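You operate a simulated robot arm through the tools that you are given. There is no shell and no other tool. Be economical: measure what you need, move in short steps, check, and stop when the job is done.

You run a simulated robot arm. Do the job below in one go: nothing can be reset, and whatever is moved stays where it is left.

Task
Stand the white housing in the black nest, fit the insert that the card names, and tray it.
Fine: the housing ends in the blue tray with the insert home in its socket. Set down upright: white housing.

Only the result counts: the job must be done as asked and must still hold three seconds after the hand-in. Knocking over, shifting, dropping, spilling or breaking anything else fails it.

Robot
A 6-joint arm with a two-finger parallel gripper, fixed in place. Base frame: the origin is at the foot of the arm, x ahead of it, y to its left, z up; the work surface is at about z = 85. Units: cm, rad, N and s.
With the tool pointing down near the work surface it reaches from about 24 to 64 cm from the base axis. Its first joint turns from -1.152 to 1.152 rad. Payload 2.7 kg.
The tool frame sits at the grasp point between the pads (the TCP): z along the fingers, y along the line on which they close. The tips reach 2.3 cm beyond it. The gripper opens to 9.4 cm. The fingers are 3.8 cm wide and 1 cm thick; the gripper's body (5.4 by 9.6 cm) begins 3.9 cm behind the TCP.
Orientation is that of the tool frame in the base frame, as a unit quaternion [x, y, z, w]. With the fingers straight down and closing along the base's y, the tool's x points along the base's -x, its y along +y and its z along -z.

Tools
- The arm moves only by the tool drive_tool. Its arguments are lists of equal length, an entry for each row: "delta_pos": the shift along the tool's x, y, z in units of 40 mm (1.0 is 40 mm), a list of three; "rotation": the turn, a rotation vector about the tool's x, y, z in units of 8 degrees (1.0 is 8 degrees), a list of three; "grip": the gripper command, from -1 (fully open) to 1 (shut), values between in proportion. In form: {"delta_pos": [[dx, dy, dz], ...], "rotation": [[ax, ay, az], ...], "grip": [grip, ...]}. A call has 1 to 10 rows; each row shifts and turns the commanded pose from where the row before left it, along the tool's axes as they then stand. A call with a number of a shift or a turn outside -1 to 1 is refused whole. Rows are played at 5 a second. More than 5 cm and 0.15 rad between two rows, or a gripper value outside its range, and nothing of the call is played. A pose out of reach is approached as far as the arm can. The call stops where the force on the tool passes 40 N (or 10 N more than at its start, if that is more) or the arm is blocked; 0.2 s more then pass. The fingers move at their own pace (about 4.5 cm/s each) and stop on an object; they squeeze with about 26 N. The grip force told is the motor's: it shows also when the fingers shut on nothing. Time passes only in rows, and 0.2 s behind the last, so rows that do not move let the fingers close. The reply holds the time, the measured pose of the TCP, the force on the tool along the base axes, the opening and the grip force, in the units named above and with some noise, with the torque about the TCP (base axes, N m) and any sound that the robot's microphone picked up.
- Cameras (640 x 400 px; columns grow to the right, rows downward): "scene" is fixed at [6.04, -41.92, 141.05]; the picture's right is [0.89, -0.47, 0.00], its down [-0.23, -0.44, -0.87] and it looks along [0.40, 0.77, -0.50] (base axes); focal length 325 px, centre (320, 200). "wrist" rides on the gripper at [8.6, 1.6, -7.4] in the tool frame; the picture's right is [-0.18, 0.98, 0.00], its down [-0.58, -0.11, -0.81] and it looks along [-0.79, -0.15, 0.59] (tool axes); focal length 243 px, centre (320, 200). There is no depth. A picture from a camera that has moved, and an enlarged one, comes with that camera's place and axes in the base frame and with its lens.
- camera(camera): a new picture of that camera. No time passes.
- close_up(camera, box): a new picture of the part [left, top, right, bottom] of that camera's present view, enlarged. No time passes.
- close_job(): hands the job in; it is judged then, once.

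Work in short steps. Places have to be worked out from the pictures, the camera data and where the tool is seen: move nearer, look again, correct. Check each grasp and each placing, and mend what went wrong. You have 120 turns and 64 pictures in all, those below and enlarged ones among them. Open the gripper and draw the arm clear of the work before you hand the job in, unless the task says otherwise; then end with one line.

The tools are called after "Request:" as a command line: name --argument value ..., lists and objects as JSON in quotes. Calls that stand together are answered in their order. drive_tool: Moves the arm, as the interface text tells. Its arguments: {"type":"object","properties":{"delta_pos":{"type":"array","items":{"type":"array","items":{"type":"number"}}},"rotation":{"type":"array","items":{"type":"array","items":{"type":"number"}}},"grip":{"type":"array","items":{"type":"number"}}},"required":["delta_pos","rotation","grip"]} The other tools are called the same way: camera (camera) takes a picture; close_up (camera, box) takes an enlarged picture of a part of a camera's view; close_job () hands the job in.

At the start:

```text
time: 0.0
eef_pos: [32.82, 7.5, 114.83]
orientation: [0.001, 1.0, 0.0, 0.0]
force: [0.6, -0.3, -0.7]
torque: [0.0, -0.03, 0.0]
gripper_width: 9.38
grip_force: 0.1
```

scene: 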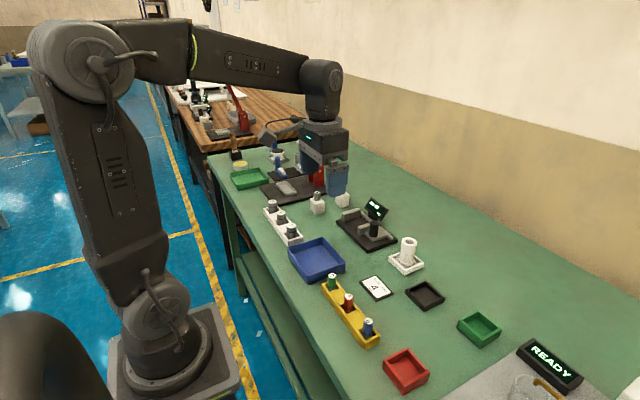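
wrist: 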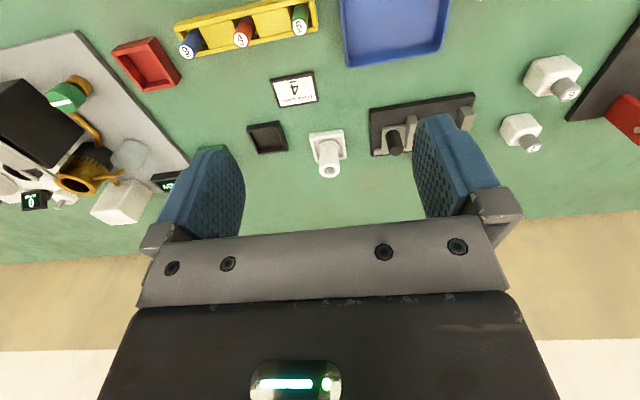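

I'll look closer at the card, the inserts, the housing and the nest.

Request:
close_up --camera "scene" --box '[310, 180, 510, 305]'

Request:
close_up --camera "wrist" --box '[160, 0, 420, 190]'

Request:
close_up --camera "scene" --box '[220, 140, 420, 265]'

```text
3.20 times, centred on (410, 242) of scene
camera zoom: at [6.04, -41.92, 141.05], right [0.89, -0.47, 0.0], down [-0.23, -0.44, -0.87], along [0.4, 0.77, -0.5], focal length 1039 px, centre (32, 64)
```

zoom: 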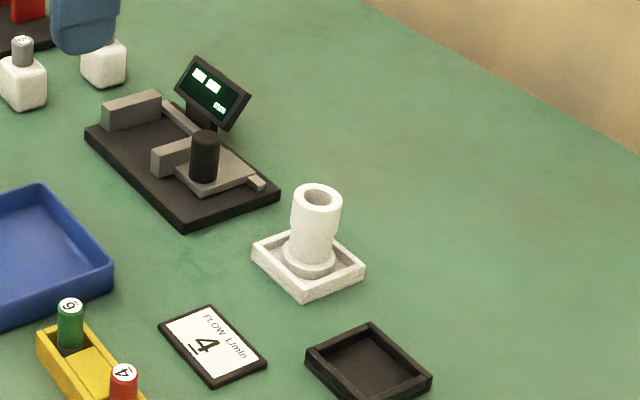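

```text
2.11 times, centred on (290, 95) of wrist
camera zoom: at [24.01, 9.07, 122.35], right [0.18, 0.98, 0.0], down [0.58, -0.11, 0.81], along [0.79, -0.15, -0.59], focal length 511 px, centre (383, 421)
```

zoom: 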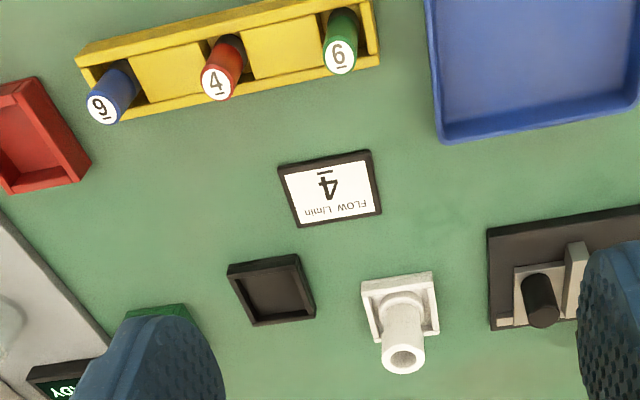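

```text
3.20 times, centred on (320, 202) of scene
camera zoom: at [6.04, -41.92, 141.05], right [0.89, -0.47, 0.0], down [-0.23, -0.44, -0.87], along [0.4, 0.77, -0.5], focal length 1039 px, centre (320, 192)
```

zoom: 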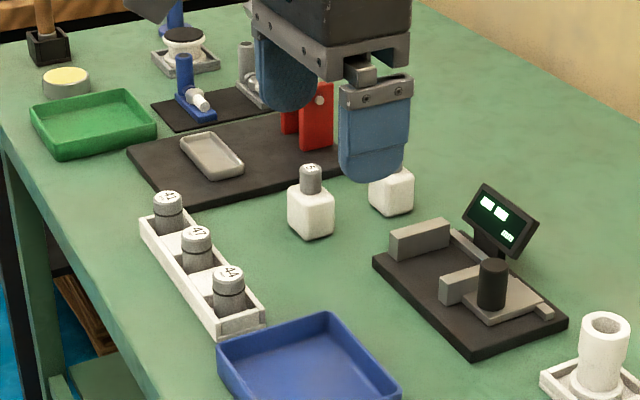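

The card calls for 4, which is the red insert. I estimate the housing at (55.7, 4.5), the black nest at (51.9, -6) and the red insert at (33.7, -2.3). I'll lower the wrist for a better look.

Request:
drive_tool --delta_pos '[[-0.2, -0.344, 0.925], [-0.2, -0.344, 0.925], [-0.2, -0.344, 0.925], [-0.2, -0.344, 0.925], [0, 0, 0]]' --rotation '[[0, 0, 0], [0, 0, 0], [0, 0, 0], [0, 0, 0], [0, 0, 0]]' --grip '[-1, -1, -1, -1, -1]'

Request:
camera --camera "wrist"

Request:
close_up --camera "scene" --box '[310, 260, 390, 360]'

Request:
close_up --camera "scene" --box '[370, 230, 470, 320]'

```text
time: 1.2
eef_pos: [36.09, 2.15, 100.02]
orientation: [0.0, 1.0, 0.0, 0.001]
force: [0.4, -0.3, -0.6]
torque: [0.0, 0.02, 0.03]
gripper_width: 9.4
grip_force: 0.2
```

```text
58 pictures are left
camera wrist: at [27.27, 3.66, 107.49], right [0.18, 0.98, 0.0], down [0.58, -0.11, 0.81], along [0.79, -0.15, -0.59], focal length 243 px, centre (320, 200)
```

wrist: 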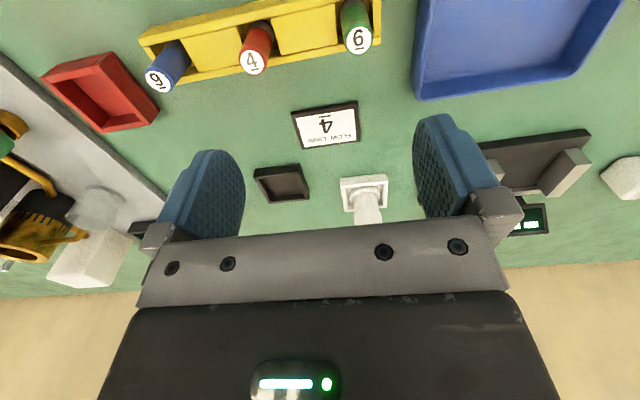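

```text
4.00 times, centred on (350, 310) of scene
camera zoom: at [6.05, -41.92, 141.05], right [0.89, -0.47, 0.0], down [-0.23, -0.44, -0.87], along [0.4, 0.77, -0.5], focal length 1299 px, centre (200, -240)
```

zoom: 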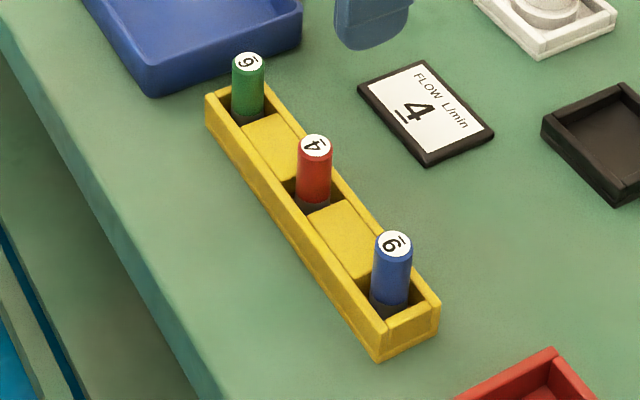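

```text
4.44 times, centred on (420, 275) of scene
camera zoom: at [6.05, -41.92, 141.05], right [0.89, -0.47, 0.0], down [-0.23, -0.44, -0.87], along [0.4, 0.77, -0.5], focal length 1443 px, centre (-124, -133)
```

zoom: 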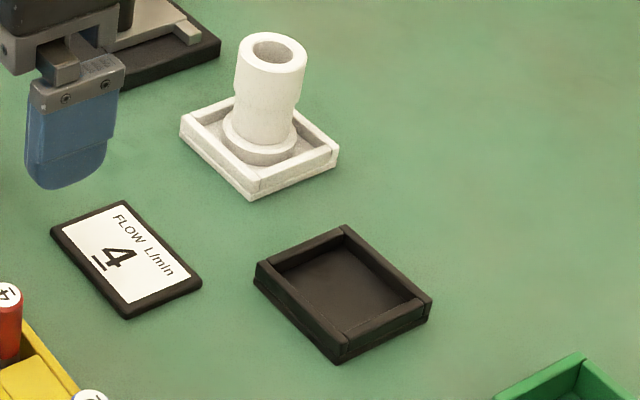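

The red insert is at (33.6, -2.2) with its top at about 90.5. The housing is near (55.4, 4.7) with its top at about 92.5. I'll approach the housing high and refine its position.

Request:
drive_tool --delta_pos '[[-0.9, 0.22, 0], [-0.9, 0.22, 0], [-0.9, 0.2, 0], [0, 0, 0]]' --rotation '[[0, 0, 0], [0, 0, 0], [0, 0, 0], [0, 0, 0]]' --grip '[-1, -1, -1, -1]'

Request:
camera --camera "wrist"

Request:
camera --camera "scene"

```text
time: 2.2
eef_pos: [46.92, 4.81, 100.01]
orientation: [0.0, 1.0, 0.0, 0.0]
force: [-0.3, 0.1, -0.6]
torque: [0.02, 0.0, 0.05]
gripper_width: 9.4
grip_force: 0.2
```

```text
55 pictures are left
camera wrist: at [38.07, 6.21, 107.43], right [0.18, 0.98, 0.0], down [0.58, -0.11, 0.81], along [0.79, -0.15, -0.59], focal length 243 px, centre (320, 200)
```

wrist: 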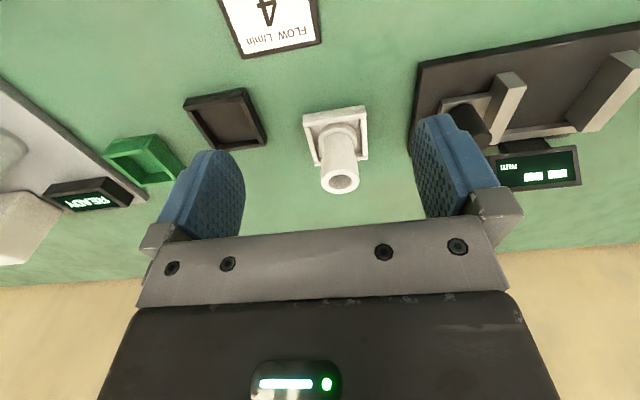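

```text
54 pictures are left
```

scene: 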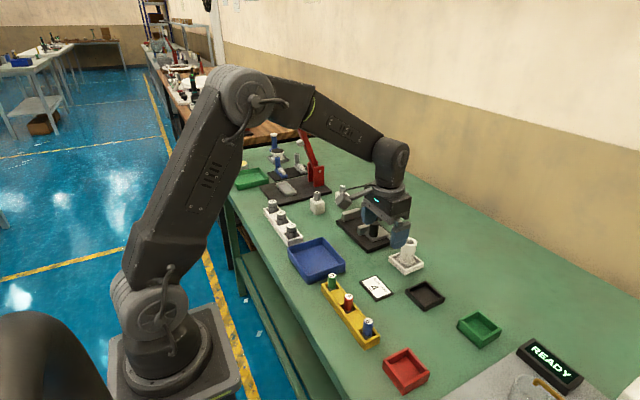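

The housing sits at about (55.2, 4.9). I'll move above it and check the view.

Request:
drive_tool --delta_pos '[[-0.7, 0, 0.0], [-0.7, 0, 0], [-0.67, 0.01, 0.5], [0, 0, 0.5], [0, 0, 0]]' --rotation '[[0, 0, 0], [0, 0, 0], [0, 0, 0], [0, 0, 0], [0, 0, 0]]' --grip '[-1, -1, -1, -1, -1]'

Request:
camera --camera "wrist"

Request:
close_up --camera "scene" --box '[350, 180, 460, 290]'

```text
time: 3.4
eef_pos: [55.11, 4.62, 95.84]
orientation: [0.0, 1.0, 0.0, -0.002]
force: [0.4, 0.3, -0.4]
torque: [-0.04, 0.02, 0.0]
gripper_width: 9.4
grip_force: 0.1
```

```text
53 pictures are left
camera wrist: at [46.37, 6.13, 103.43], right [0.18, 0.98, 0.0], down [0.58, -0.11, 0.81], along [0.79, -0.15, -0.59], focal length 243 px, centre (320, 200)
```

wrist: 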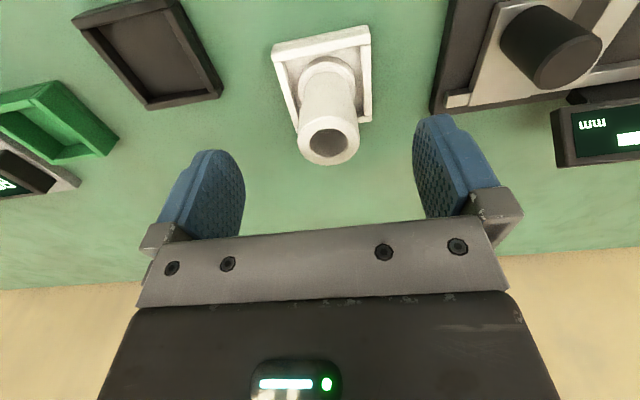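

```text
3.64 times, centred on (405, 235) of scene
camera zoom: at [6.05, -41.92, 141.05], right [0.89, -0.47, 0.0], down [-0.23, -0.44, -0.87], along [0.4, 0.77, -0.5], focal length 1180 px, centre (11, 73)
```

zoom: 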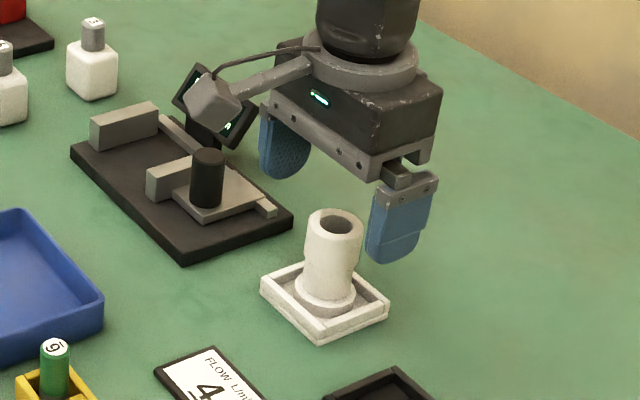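

The housing axis is at about (55.5, 4.95), and the rim is 3.6 cm across. I'll descend around the tube and close on it.

Request:
drive_tool --delta_pos '[[-0.1, 0.06, 0.45], [0, 0, 0.5], [0, 0, 0.43], [0, 0, 0], [0, 0, 0], [0, 0, 0], [0, 0, 0], [0, 0, 0], [0, 0, 0]]' --rotation '[[0, 0, 0], [0, 0, 0], [0, 0, 0], [0, 0, 0], [0, 0, 0], [0, 0, 0], [0, 0, 0], [0, 0, 0], [0, 0, 0]]' --grip '[-1, -1, -1, -1, 0, 0.2, 0.6, 1, 1]'

Request:
camera --camera "wrist"

Request:
close_up --camera "scene" --box '[350, 180, 460, 290]'

```text
time: 5.4
eef_pos: [55.54, 4.78, 90.56]
orientation: [0.0, 1.0, 0.0, 0.0]
force: [0.3, 0.5, 0.6]
torque: [-0.04, -0.05, 0.01]
gripper_width: 3.68
grip_force: 26.1
```

```text
51 pictures are left
camera wrist: at [46.7, 6.35, 98.08], right [0.18, 0.98, 0.0], down [0.58, -0.11, 0.81], along [0.79, -0.15, -0.59], focal length 243 px, centre (320, 200)
```

wrist: 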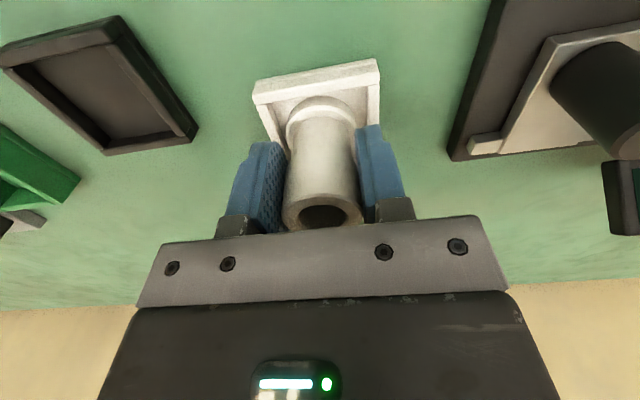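

```text
3.64 times, centred on (405, 235) of scene
camera zoom: at [6.04, -41.92, 141.05], right [0.89, -0.47, 0.0], down [-0.23, -0.44, -0.87], along [0.4, 0.77, -0.5], focal length 1180 px, centre (11, 73)
```

zoom: 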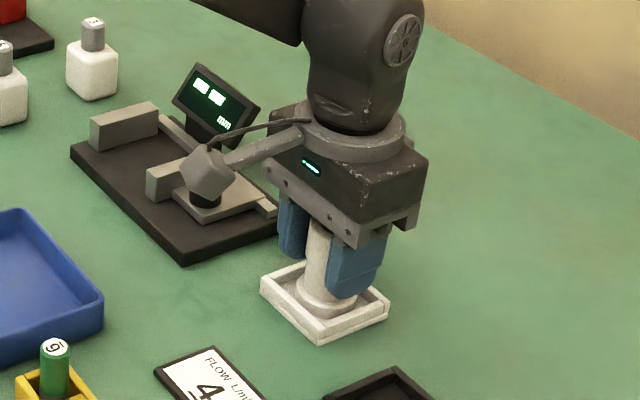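

The grip is firm at 3.68 cm. I'll lift straight up and carry the housing to just above the nest.

Request:
drive_tool --delta_pos '[[0, 0, -0.3], [0, 0, -0.7], [0, 0, -0.3], [0.25, -0.7, 0], [0.25, -0.7, 0], [0.25, -0.7, 0], [0.15, -0.58, 0], [0, 0, 0]]' --rotation '[[0, 0, 0], [0, 0, 0], [0, 0, 0], [0, 0, 0], [0, 0, 0], [0, 0, 0], [0, 0, 0], [0, 0, 0]]' --grip '[1, 1, 1, 1, 1, 1, 1, 1]'

Request:
camera --camera "wrist"

Request:
close_up --camera "scene" --box '[370, 220, 480, 330]'

```text
time: 7.2
eef_pos: [51.78, -5.84, 95.69]
orientation: [0.0, 1.0, 0.0, 0.0]
force: [-0.6, -0.5, -2.1]
torque: [-0.01, 0.01, 0.0]
gripper_width: 3.67
grip_force: 26.3
```

```text
49 pictures are left
camera wrist: at [43.11, -4.35, 103.19], right [0.18, 0.98, 0.0], down [0.58, -0.11, 0.81], along [0.79, -0.15, -0.59], focal length 243 px, centre (320, 200)
```

wrist: 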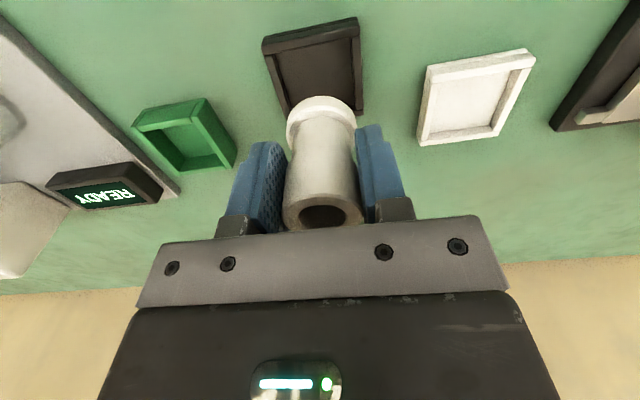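

```text
3.64 times, centred on (425, 275) of scene
camera zoom: at [6.05, -41.92, 141.05], right [0.89, -0.47, 0.0], down [-0.23, -0.44, -0.87], along [0.4, 0.77, -0.5], focal length 1180 px, centre (-62, -73)
```

zoom: 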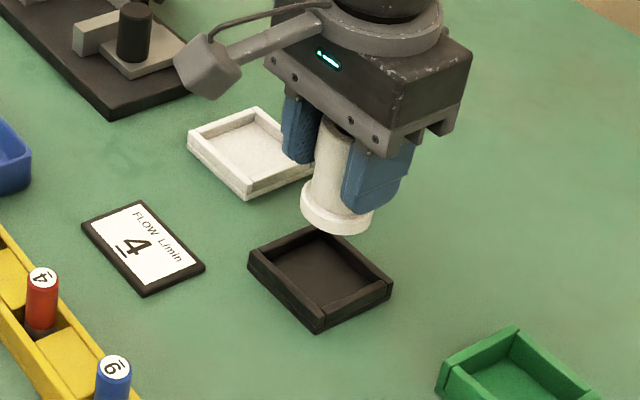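

The nest centre works out at about (51.8, -5.9), right under the TCP. I'll lower until contact.

Request:
drive_tool --delta_pos '[[0, 0, 0.4], [0, 0, 0.4], [0, 0, 0.3], [0, 0, 0.1], [0, 0, 0]]' --rotation '[[0, 0, 0], [0, 0, 0], [0, 0, 0], [0, 0, 0], [0, 0, 0]]' --grip '[1, 1, 1, 1, 1]'

Request:
close_up --camera "scene" --box '[370, 220, 480, 330]'

Request:
camera --camera "wrist"

```text
time: 8.4
eef_pos: [52.05, -5.77, 91.49]
orientation: [0.0, 1.0, -0.001, 0.005]
force: [-7.7, 1.3, 38.1]
torque: [0.03, -0.68, 0.03]
gripper_width: 3.64
grip_force: 26.0
```

```text
3.64 times, centred on (425, 275) of scene
camera zoom: at [5.96, -41.91, 141.06], right [0.89, -0.47, 0.0], down [-0.23, -0.44, -0.87], along [0.4, 0.77, -0.5], focal length 1180 px, centre (-62, -73)
```

zoom: 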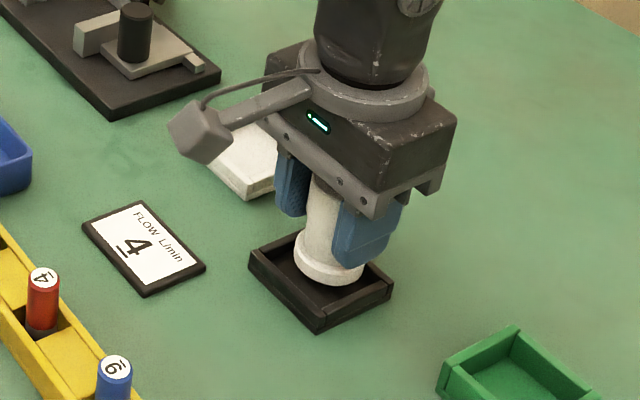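

```text
46 pictures are left
camera wrist: at [43.17, -4.39, 98.81], right [0.18, 0.98, 0.0], down [0.57, -0.11, 0.81], along [0.8, -0.15, -0.58], focal length 243 px, centre (320, 200)
```

wrist: 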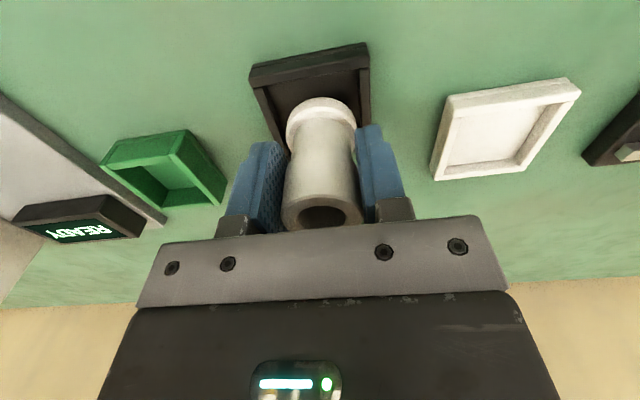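

Contact came 0.9 cm early with a forward torque, so the flange is on the far rim. Re-measuring puts the nest centre at about (51.4, -6.0). I'll lift off a little.

Request:
drive_tool --delta_pos '[[0, 0, -0.3], [0, 0, 0]]' --rotation '[[0, 0, 0], [0, 0, 0]]' --grip '[1, 1]'

Request:
camera --camera "wrist"

```text
time: 9.0
eef_pos: [51.75, -5.84, 92.08]
orientation: [0.0, 1.0, 0.0, -0.002]
force: [-0.5, 0.0, -1.2]
torque: [-0.01, 0.01, 0.04]
gripper_width: 3.68
grip_force: 26.1
```

```text
45 pictures are left
camera wrist: at [43.0, -4.34, 99.59], right [0.18, 0.98, 0.0], down [0.58, -0.11, 0.8], along [0.79, -0.15, -0.59], focal length 243 px, centre (320, 200)
```

wrist: 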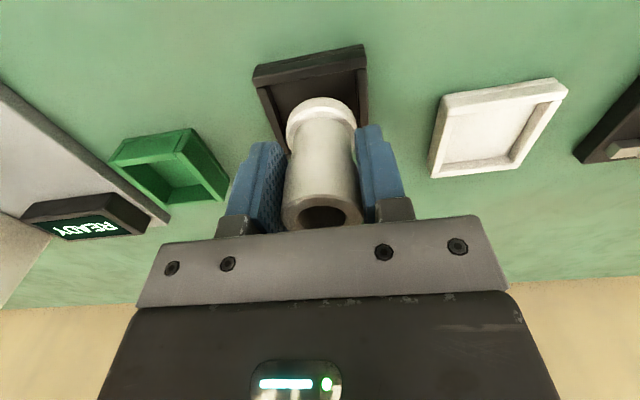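

Request:
drive_tool --delta_pos '[[0.11, -0.03, 0], [0, 0, 0.15], [0, 0, 0.1], [0, 0, 0.08], [0, 0, 0]]' --rotation '[[0, 0, 0], [0, 0, 0], [0, 0, 0], [0, 0, 0], [0, 0, 0]]' --grip '[1, 1, 1, 1, 1]'

Request:
close_up --camera "scene" --box '[370, 220, 480, 330]'

```text
time: 10.2
eef_pos: [51.41, -5.9, 90.88]
orientation: [0.0, 1.0, 0.0, 0.0]
force: [-0.9, 0.2, -1.7]
torque: [0.02, 0.03, -0.01]
gripper_width: 3.68
grip_force: 25.9
```

```text
3.64 times, centred on (425, 275) of scene
camera zoom: at [6.05, -41.92, 141.05], right [0.89, -0.47, 0.0], down [-0.23, -0.44, -0.87], along [0.4, 0.77, -0.5], focal length 1180 px, centre (-62, -73)
```

zoom: 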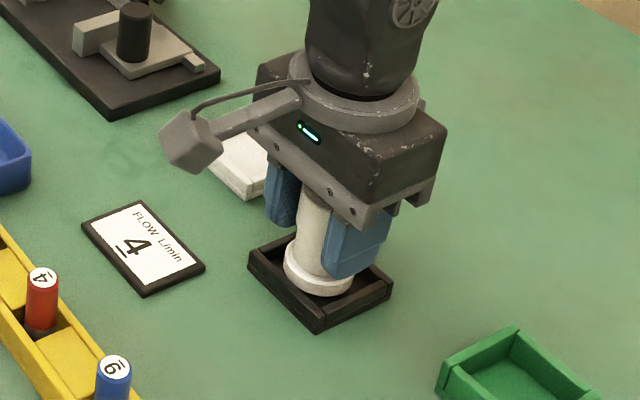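

It's past the rim with no contact. I'll keep lowering gently.

Request:
drive_tool --delta_pos '[[0, 0, 0.05], [0, 0, 0.04], [0, 0, 0]]' --rotation '[[0, 0, 0], [0, 0, 0], [0, 0, 0]]' --grip '[1, 1, 1]'

```text
time: 11.0
eef_pos: [51.33, -5.82, 90.48]
orientation: [0.0, 1.0, 0.0, 0.0]
force: [0.1, 0.6, 1.1]
torque: [0.03, 0.08, 0.04]
gripper_width: 3.68
grip_force: 26.1
```

Light contact: the housing is on the floor. I'll settle it and release, then rise.

Request:
drive_tool --delta_pos '[[0, 0, 0.015], [0, 0, 0], [0, 0, 0], [0, 0, 0], [0, 0, 0], [0, 0, -0.6], [0, 0, -0.9], [0, 0, -0.9], [0, 0, 0]]' --rotation '[[0, 0, 0], [0, 0, 0], [0, 0, 0], [0, 0, 0], [0, 0, 0], [0, 0, 0], [0, 0, 0], [0, 0, 0], [0, 0, 0]]' --grip '[1, 0, -0.5, -1, -1, -1, -1, -1, -1]'

Request:
camera --camera "wrist"

Request:
close_up --camera "scene" --box '[370, 220, 480, 330]'

```text
time: 13.0
eef_pos: [51.48, -5.79, 100.12]
orientation: [-0.001, 1.0, 0.0, 0.0]
force: [-0.3, 0.4, 0.7]
torque: [-0.04, 0.02, 0.0]
gripper_width: 9.39
grip_force: 0.0
```

```text
43 pictures are left
camera wrist: at [42.78, -4.35, 107.63], right [0.18, 0.98, 0.0], down [0.58, -0.11, 0.81], along [0.79, -0.15, -0.59], focal length 243 px, centre (320, 200)
```

wrist: 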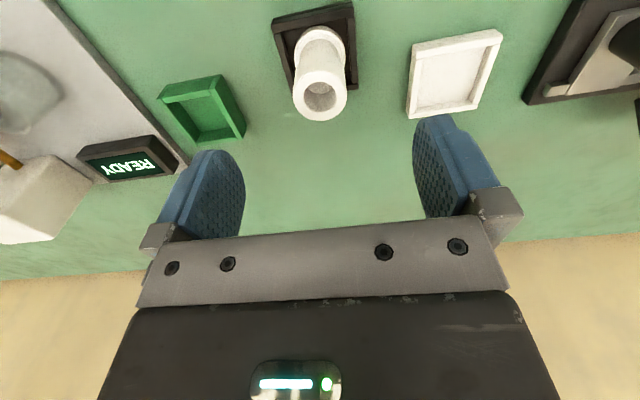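

```text
3.64 times, centred on (425, 275) of scene
camera zoom: at [6.04, -41.92, 141.05], right [0.89, -0.47, 0.0], down [-0.23, -0.44, -0.87], along [0.4, 0.77, -0.5], focal length 1180 px, centre (-62, -73)
```

zoom: 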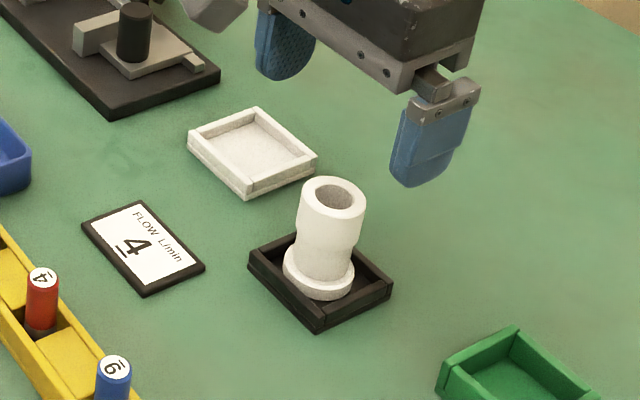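

The housing stands upright in the nest. I'll look into the bore.

Request:
close_up --camera "wrist" --box '[260, 0, 380, 130]'

Request:
close_up --camera "scene" --box '[325, 280, 365, 320]'

```text
3.08 times, centred on (320, 65) of wrist
camera zoom: at [42.78, -4.35, 107.63], right [0.18, 0.98, 0.0], down [0.58, -0.11, 0.81], along [0.79, -0.15, -0.59], focal length 746 px, centre (320, 615)
```

zoom: 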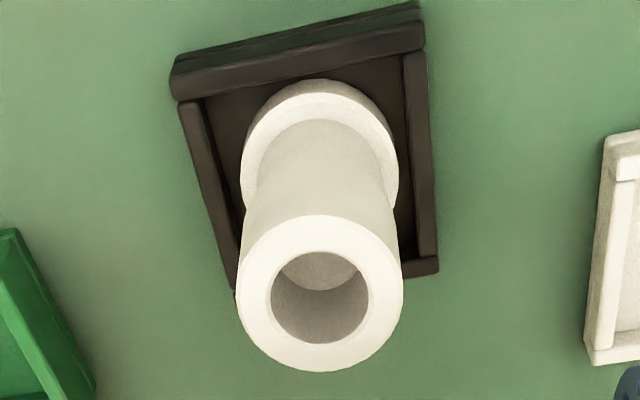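

```text
10.00 times, centred on (345, 300) of scene
camera zoom: at [6.04, -41.92, 141.05], right [0.89, -0.47, 0.0], down [-0.23, -0.44, -0.87], along [0.4, 0.77, -0.5], focal length 3246 px, centre (70, -800)
```

zoom: 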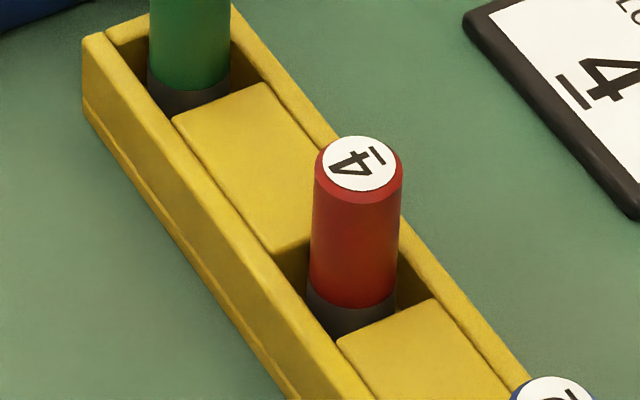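

The bore is about 2.1 cm and shallow, and the insert is about 1.8 cm in diameter. I'll move above the red insert with the fingers partly open to clear its neighbours.

Request:
drive_tool --delta_pos '[[0.89, 0.18, 0], [0.89, 0.18, 0], [0.89, 0.18, 0], [0.89, 0.18, 0], [0.89, 0.18, 0], [0, 0, 0.6], [0, 0, 0]]' --rotation '[[0, 0, 0], [0, 0, 0], [0, 0, 0], [0, 0, 0], [0, 0, 0], [0, 0, 0], [0, 0, 0]]' --grip '[-0.28, -0.28, -0.28, -0.28, -0.28, -0.28, -0.28]'

Request:
camera --camera "wrist"

Request:
close_up --camera "scene" --box '[290, 230, 400, 340]'

```text
time: 14.6
eef_pos: [33.75, -2.17, 97.61]
orientation: [0.0, 1.0, 0.0, 0.0]
force: [0.3, 0.2, 0.8]
torque: [0.02, -0.02, 0.0]
gripper_width: 6.03
grip_force: 0.0
```

```text
39 pictures are left
camera wrist: at [24.97, -0.7, 105.13], right [0.18, 0.98, 0.0], down [0.58, -0.11, 0.81], along [0.79, -0.15, -0.59], focal length 243 px, centre (320, 200)
```

wrist: 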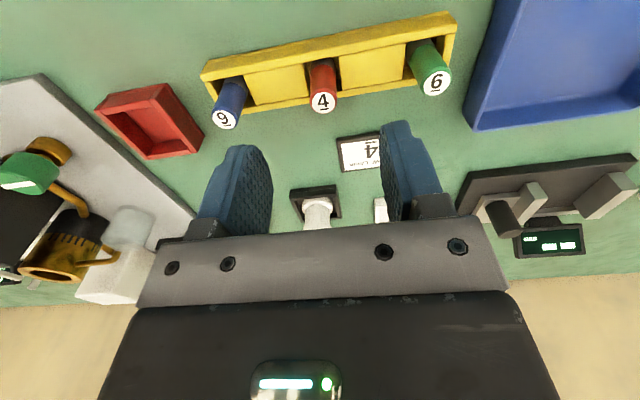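

```text
3.64 times, centred on (345, 285) of scene
camera zoom: at [6.04, -41.92, 141.05], right [0.89, -0.47, 0.0], down [-0.23, -0.44, -0.87], along [0.4, 0.77, -0.5], focal length 1180 px, centre (229, -109)
```

zoom: 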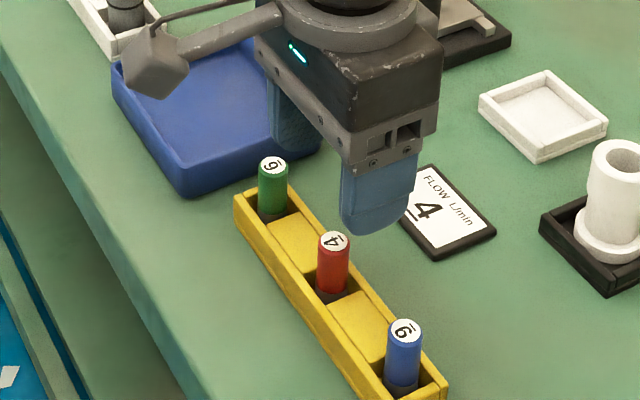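

The insert reads (33.8, -2.2), so I'm aligned. The socket looks about 2.2 cm deep, so I'll grip only the top 2 cm of the insert.

Request:
drive_tool --delta_pos '[[-0.01, 0, 0.6], [0, 0, 0.6], [0, 0, 0.53], [0, 0, 0], [0, 0, 0], [0, 0, 0], [0, 0, 0], [0, 0, 0], [0, 0, 0]]' --rotation '[[0, 0, 0], [0, 0, 0], [0, 0, 0], [0, 0, 0], [0, 0, 0], [0, 0, 0], [0, 0, 0], [0, 0, 0], [0, 0, 0]]' --grip '[-0.28, -0.28, -0.28, -0.28, 0.3, 0.6, 1, 1, 1]'

Request:
camera --camera "wrist"

Request:
close_up --camera "scene" --box '[300, 250, 400, 350]'

```text
time: 16.6
eef_pos: [33.75, -2.34, 90.73]
orientation: [0.0, 1.0, 0.0, 0.0]
force: [0.0, -0.3, -0.5]
torque: [0.04, 0.02, -0.07]
gripper_width: 1.68
grip_force: 25.8
```

```text
37 pictures are left
camera wrist: at [24.93, -0.77, 98.26], right [0.18, 0.98, 0.0], down [0.58, -0.11, 0.81], along [0.79, -0.15, -0.59], focal length 243 px, centre (320, 200)
```

wrist: 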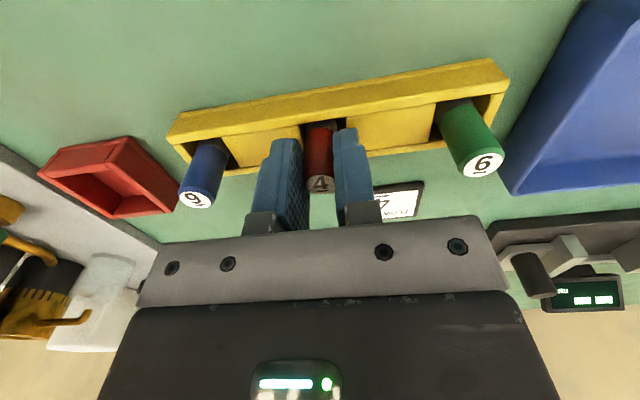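

```text
4.00 times, centred on (350, 300) of scene
camera zoom: at [6.05, -41.92, 141.05], right [0.89, -0.47, 0.0], down [-0.23, -0.44, -0.87], along [0.4, 0.77, -0.5], focal length 1299 px, centre (200, -200)
```

zoom: 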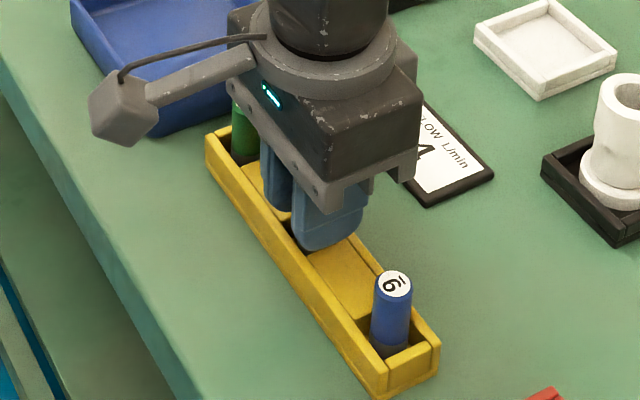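

The red insert is gripped at 1.68 cm. I'll lift clear and carry it to above the housing bore.

Request:
drive_tool --delta_pos '[[0, 0, -0.5], [0, 0, -0.9], [0, 0, -0.9], [-0.88, -0.176, 0], [-0.88, -0.176, 0], [-0.88, -0.176, 0], [-0.88, -0.176, 0], [-0.88, -0.176, 0], [0, 0, 0]]' --rotation '[[0, 0, 0], [0, 0, 0], [0, 0, 0], [0, 0, 0], [0, 0, 0], [0, 0, 0], [0, 0, 0], [0, 0, 0], [0, 0, 0]]' --grip '[1, 1, 1, 1, 1, 1, 1, 1, 1]'

Request:
camera --camera "wrist"

Request:
close_up --camera "scene" --box '[370, 190, 480, 300]'

```text
time: 18.6
eef_pos: [51.33, -5.74, 99.89]
orientation: [0.0, 1.0, 0.0, 0.001]
force: [0.1, 0.6, -0.1]
torque: [-0.01, 0.02, -0.02]
gripper_width: 1.67
grip_force: 25.9
```

```text
35 pictures are left
camera wrist: at [42.6, -4.18, 107.25], right [0.18, 0.98, 0.0], down [0.58, -0.11, 0.81], along [0.79, -0.15, -0.59], focal length 243 px, centre (320, 200)
```

wrist: 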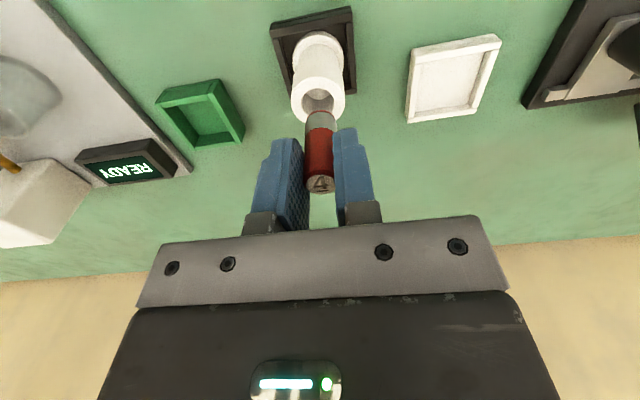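

```text
3.64 times, centred on (425, 245) of scene
camera zoom: at [6.05, -41.92, 141.05], right [0.89, -0.47, 0.0], down [-0.23, -0.44, -0.87], along [0.4, 0.77, -0.5], focal length 1180 px, centre (-62, 36)
```

zoom: 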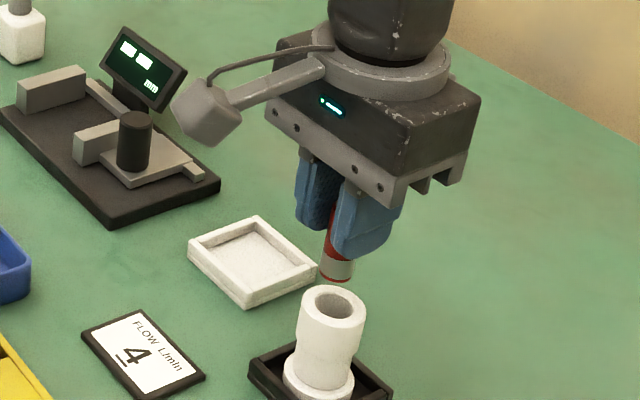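

The insert tip and bore agree to within about 0.1 cm. I'll lower to just above the rim and check.

Request:
drive_tool --delta_pos '[[0, -0.015, 0.3], [0, 0, 0.15], [0, 0, 0]]' --rotation '[[0, 0, 0], [0, 0, 0], [0, 0, 0]]' --grip '[1, 1, 1]'

Request:
close_up --camera "wrist" --box '[250, 20, 390, 200]'

Request:
close_up --camera "scene" --box '[385, 220, 445, 300]'

```text
time: 19.4
eef_pos: [51.2, -5.76, 97.86]
orientation: [0.0, 1.0, 0.0, 0.0]
force: [-0.1, 0.7, -0.3]
torque: [0.04, -0.01, 0.0]
gripper_width: 1.69
grip_force: 25.9
```

```text
2.22 times, centred on (320, 110) of wrist
camera zoom: at [42.56, -4.27, 105.43], right [0.18, 0.98, 0.0], down [0.58, -0.11, 0.81], along [0.79, -0.15, -0.59], focal length 539 px, centre (320, 400)
```

zoom: 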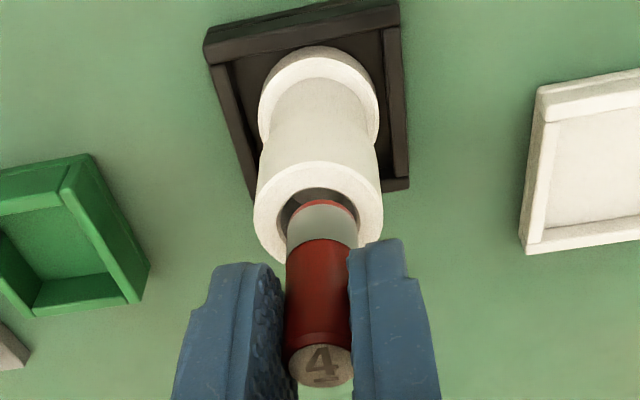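

```text
5.00 times, centred on (415, 260) of scene
camera zoom: at [6.05, -41.92, 141.05], right [0.89, -0.47, 0.0], down [-0.23, -0.44, -0.87], along [0.4, 0.77, -0.5], focal length 1623 px, centre (-155, -100)
```

zoom: 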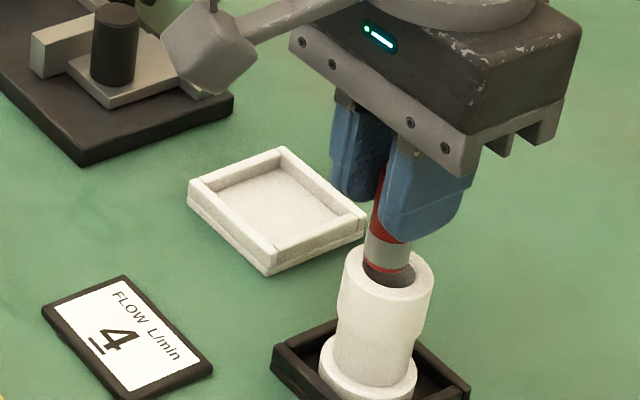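

The tip is slightly toward +y and -x of the bore. I'll nudge (+0.12, -0.1) and lower slowly.

Request:
drive_tool --delta_pos '[[-0.03, -0.025, 0], [0, 0, 0.1], [0, 0, 0.1], [0, 0, 0.05], [0, 0, 0]]' --rotation '[[0, 0, 0], [0, 0, 0], [0, 0, 0], [0, 0, 0], [0, 0, 0]]' --grip '[1, 1, 1, 1, 1]'

Request:
close_up --camera "wrist" --box '[250, 20, 390, 200]'

Request:
close_up --camera "scene" --box '[385, 220, 445, 300]'

```text
time: 20.6
eef_pos: [51.39, -5.94, 97.09]
orientation: [0.0, 1.0, 0.0, 0.0]
force: [-0.8, -0.2, 0.0]
torque: [-0.01, 0.0, 0.02]
gripper_width: 1.67
grip_force: 25.6
```

```text
2.22 times, centred on (320, 110) of wrist
camera zoom: at [42.66, -4.44, 104.53], right [0.18, 0.98, 0.0], down [0.58, -0.11, 0.81], along [0.79, -0.15, -0.59], focal length 539 px, centre (320, 400)
```

zoom: 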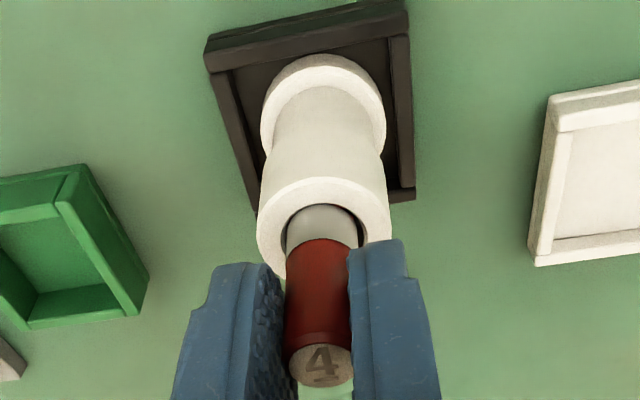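

```text
5.00 times, centred on (415, 260) of scene
camera zoom: at [6.05, -41.92, 141.05], right [0.89, -0.47, 0.0], down [-0.23, -0.44, -0.87], along [0.4, 0.77, -0.5], focal length 1623 px, centre (-155, -100)
```

zoom: 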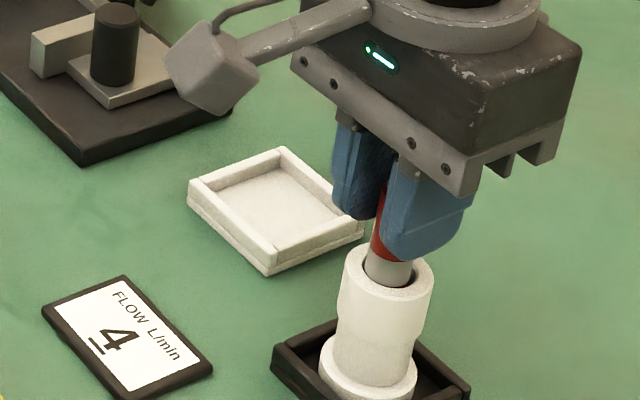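

The tip is in the bore and centred. I'll keep lowering in small steps until it bottoms.

Request:
drive_tool --delta_pos '[[0, 0, 0.08], [0, 0, 0.08], [0, 0, 0.08], [0, 0, 0.06], [0, 0, 0]]' --rotation '[[0, 0, 0], [0, 0, 0], [0, 0, 0], [0, 0, 0], [0, 0, 0]]' --grip '[1, 1, 1, 1, 1]'

Request:
close_up --camera "scene" --box '[385, 220, 445, 300]'

```text
time: 21.8
eef_pos: [51.39, -5.98, 95.79]
orientation: [0.0, 1.0, 0.0, 0.0]
force: [0.8, 0.5, -0.4]
torque: [0.02, -0.01, 0.01]
gripper_width: 1.66
grip_force: 26.1
```

```text
5.00 times, centred on (415, 260) of scene
camera zoom: at [6.05, -41.92, 141.05], right [0.89, -0.47, 0.0], down [-0.23, -0.44, -0.87], along [0.4, 0.77, -0.5], focal length 1623 px, centre (-155, -100)
```

zoom: 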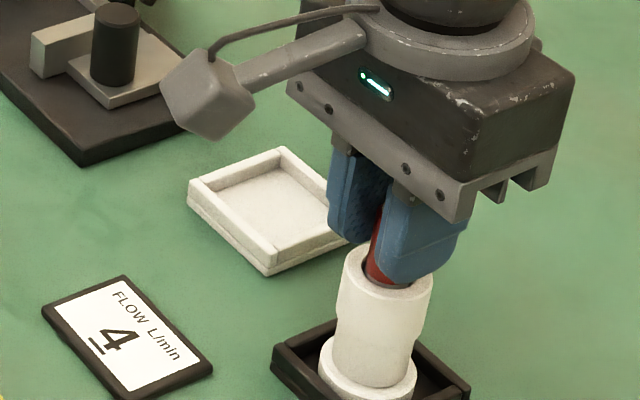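

Request:
drive_tool --delta_pos '[[0, 0, 0.06], [0, 0, 0.06], [0, 0, 0.06], [0, 0, 0]]' --rotation '[[0, 0, 0], [0, 0, 0], [0, 0, 0], [0, 0, 0]]' --grip '[1, 1, 1, 1]'

Request:
close_up --camera "wrist" --box '[250, 20, 390, 200]'

```text
time: 22.8
eef_pos: [51.33, -5.88, 95.08]
orientation: [0.001, 1.0, 0.0, 0.0]
force: [-0.2, -0.2, -0.6]
torque: [-0.02, 0.02, 0.02]
gripper_width: 1.66
grip_force: 25.7
```

```text
2.22 times, centred on (320, 110) of wrist
camera zoom: at [42.57, -4.5, 102.64], right [0.18, 0.98, 0.0], down [0.58, -0.11, 0.81], along [0.79, -0.15, -0.59], focal length 539 px, centre (320, 400)
```

zoom: 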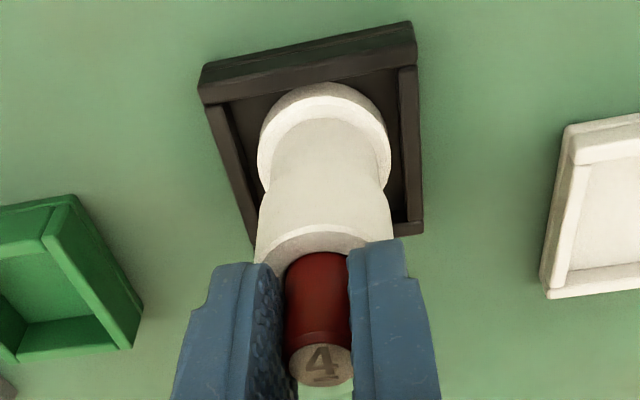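

There's no contact yet, and the fingertips are near the rim. A few more small steps.

Request:
drive_tool --delta_pos '[[0, 0, 0.05], [0, 0, 0.04], [0, 0, 0]]' --rotation '[[0, 0, 0], [0, 0, 0], [0, 0, 0]]' --grip '[1, 1, 1]'

Request:
close_up --camera "scene" --box '[385, 220, 445, 300]'

```text
time: 23.6
eef_pos: [51.38, -6.06, 94.85]
orientation: [-0.001, 1.0, 0.0, 0.004]
force: [-2.6, 3.2, 23.9]
torque: [0.25, 0.08, 0.03]
gripper_width: 1.69
grip_force: 26.5
```

```text
5.00 times, centred on (415, 260) of scene
camera zoom: at [6.0, -41.91, 141.06], right [0.89, -0.47, 0.0], down [-0.23, -0.44, -0.87], along [0.4, 0.77, -0.5], focal length 1623 px, centre (-155, -100)
```

zoom: 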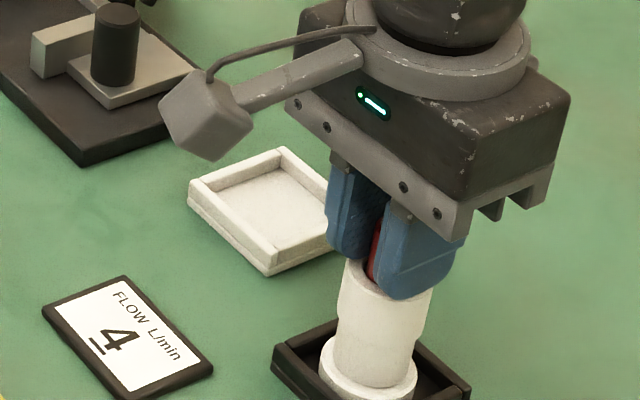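

Contact at 24 N, from either the insert bottom or the fingertips on the rim. I'll back off slightly, release, rise and look.

Request:
drive_tool --delta_pos '[[0, 0, -0.04], [0, 0, 0], [0, 0, 0], [0, 0, 0], [0, 0, -0.5], [0, 0, -0.7], [0, 0, 0]]' --rotation '[[0, 0, 0], [0, 0, 0], [0, 0, 0], [0, 0, 0], [0, 0, 0], [0, 0, 0], [0, 0, 0]]' --grip '[1, 0, -0.3, -0.3, -0.3, -0.3, -0.3]'

Request:
close_up --camera "wrist" --box '[220, 0, 420, 200]'

Request:
close_up --camera "scene" --box '[385, 220, 445, 300]'

```text
time: 25.2
eef_pos: [51.52, -5.92, 99.97]
orientation: [-0.001, 1.0, 0.0, 0.0]
force: [-0.1, 0.3, 0.5]
torque: [0.01, -0.02, -0.01]
gripper_width: 6.12
grip_force: 0.0
```

```text
2.00 times, centred on (320, 100) of wrist
camera zoom: at [42.71, -4.45, 107.41], right [0.18, 0.98, 0.0], down [0.58, -0.11, 0.81], along [0.79, -0.15, -0.59], focal length 485 px, centre (320, 400)
```

zoom: 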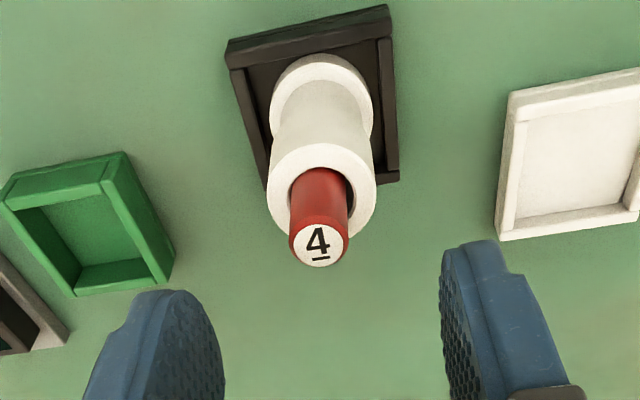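

```text
5.00 times, centred on (415, 260) of scene
camera zoom: at [6.04, -41.92, 141.05], right [0.89, -0.47, 0.0], down [-0.23, -0.44, -0.87], along [0.4, 0.77, -0.5], focal length 1623 px, centre (-155, -100)
```

zoom: 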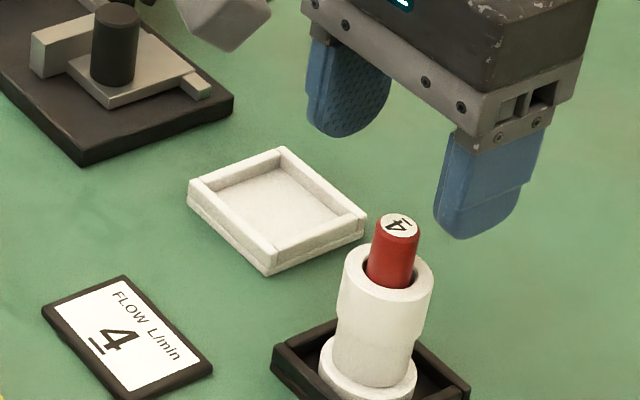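

The insert is in the bore and protruding. I'll shut the fingers and press it from above to be sure it is home.

Request:
drive_tool --delta_pos '[[0, 0, 0], [0, 0, 0], [0, 0, 0], [0, 0, 0], [0, 0, 0.25], [0, 0, 0.15], [0, 0, 0.1], [0, 0, 0.05], [0, 0, 0]]' --rotation '[[0, 0, 0], [0, 0, 0], [0, 0, 0], [0, 0, 0], [0, 0, 0], [0, 0, 0], [0, 0, 0], [0, 0, 0], [0, 0, 0]]' --grip '[0.5, 1, 1, 1, 1, 1, 1, 1, 1]'

```text
time: 27.2
eef_pos: [51.44, -5.92, 97.46]
orientation: [0.0, 1.0, 0.0, 0.0]
force: [-1.0, -0.6, 0.0]
torque: [-0.02, 0.02, 0.01]
gripper_width: 0.0
grip_force: 26.0
```

Request:
close_up --camera "scene" --box '[385, 220, 445, 300]'

Request:
drive_tool --delta_pos '[[0, 0, 0.04], [0, 0, 0.03], [0, 0, 0.03], [0, 0, 0.03], [0, 0, 0]]' --rotation '[[0, 0, 0], [0, 0, 0], [0, 0, 0], [0, 0, 0], [0, 0, 0]]' --grip '[1, 1, 1, 1, 1]'

```text
5.00 times, centred on (415, 260) of scene
camera zoom: at [6.04, -41.92, 141.05], right [0.89, -0.47, 0.0], down [-0.23, -0.44, -0.87], along [0.4, 0.77, -0.5], focal length 1623 px, centre (-155, -100)
```

zoom: 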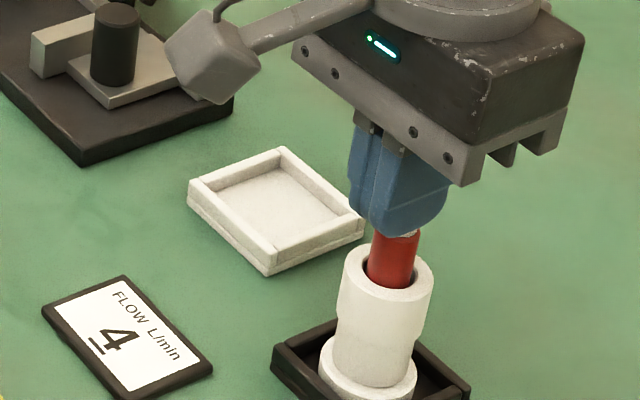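

```text
time: 28.4
eef_pos: [51.57, -6.07, 97.09]
orientation: [0.0, 1.0, 0.0, 0.001]
force: [0.3, 0.1, 11.3]
torque: [0.03, -0.03, 0.0]
gripper_width: 0.0
grip_force: 26.0
```

Contact on the insert top. I'll press further to see whether it moves.

Request:
drive_tool --delta_pos '[[0, 0, 0.03], [0, 0, 0.03], [0, 0, 0.03], [0, 0, 0]]' --rotation '[[0, 0, 0], [0, 0, 0], [0, 0, 0], [0, 0, 0]]' --grip '[1, 1, 1, 1]'

```text
time: 29.4
eef_pos: [51.57, -5.99, 97.15]
orientation: [0.0, 1.0, 0.001, 0.005]
force: [-5.0, 0.3, 37.8]
torque: [0.01, 0.14, 0.0]
gripper_width: 0.0
grip_force: 25.6
```

It's firm at 38 N with no further travel, so the insert has bottomed. I'll rise and inspect.

Request:
drive_tool --delta_pos '[[0, 0, -0.15], [0, 0, -0.6], [0, 0, -0.2], [0, 0, 0]]' --rotation '[[0, 0, 0], [0, 0, 0], [0, 0, 0], [0, 0, 0]]' --grip '[1, 1, 0, -0.3]'

Request:
close_up --camera "scene" --box '[385, 230, 435, 300]'

Request:
close_up --camera "wrist" --box '[260, 0, 380, 140]'

```text
time: 30.4
eef_pos: [51.33, -5.98, 100.48]
orientation: [0.0, 1.0, 0.001, -0.001]
force: [-0.8, -1.2, 0.2]
torque: [-0.01, -0.01, -0.01]
gripper_width: 4.97
grip_force: 0.2
```

```text
5.71 times, centred on (410, 265) of scene
camera zoom: at [6.04, -41.92, 141.05], right [0.89, -0.47, 0.0], down [-0.23, -0.44, -0.87], along [0.4, 0.77, -0.5], focal length 1855 px, centre (-194, -171)
```

zoom: 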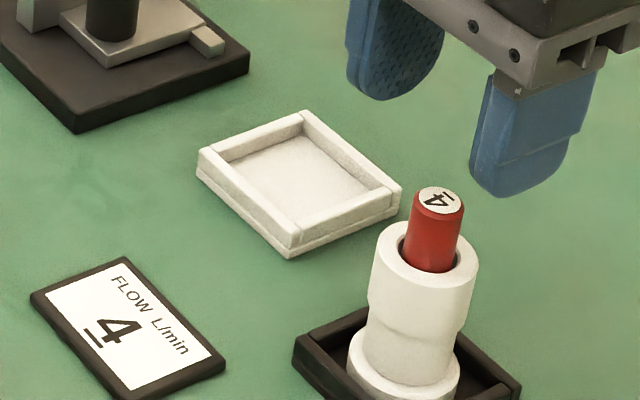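

```text
2.86 times, centred on (320, 70) of wrist
camera zoom: at [42.57, -4.63, 108.0], right [0.18, 0.98, 0.0], down [0.58, -0.11, 0.81], along [0.79, -0.15, -0.59], focal length 693 px, centre (320, 571)
```

zoom: 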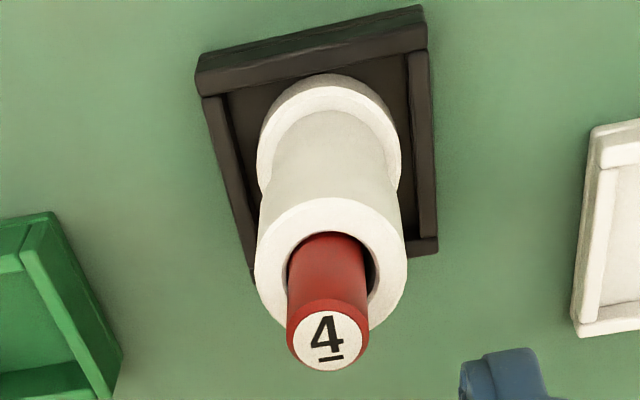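

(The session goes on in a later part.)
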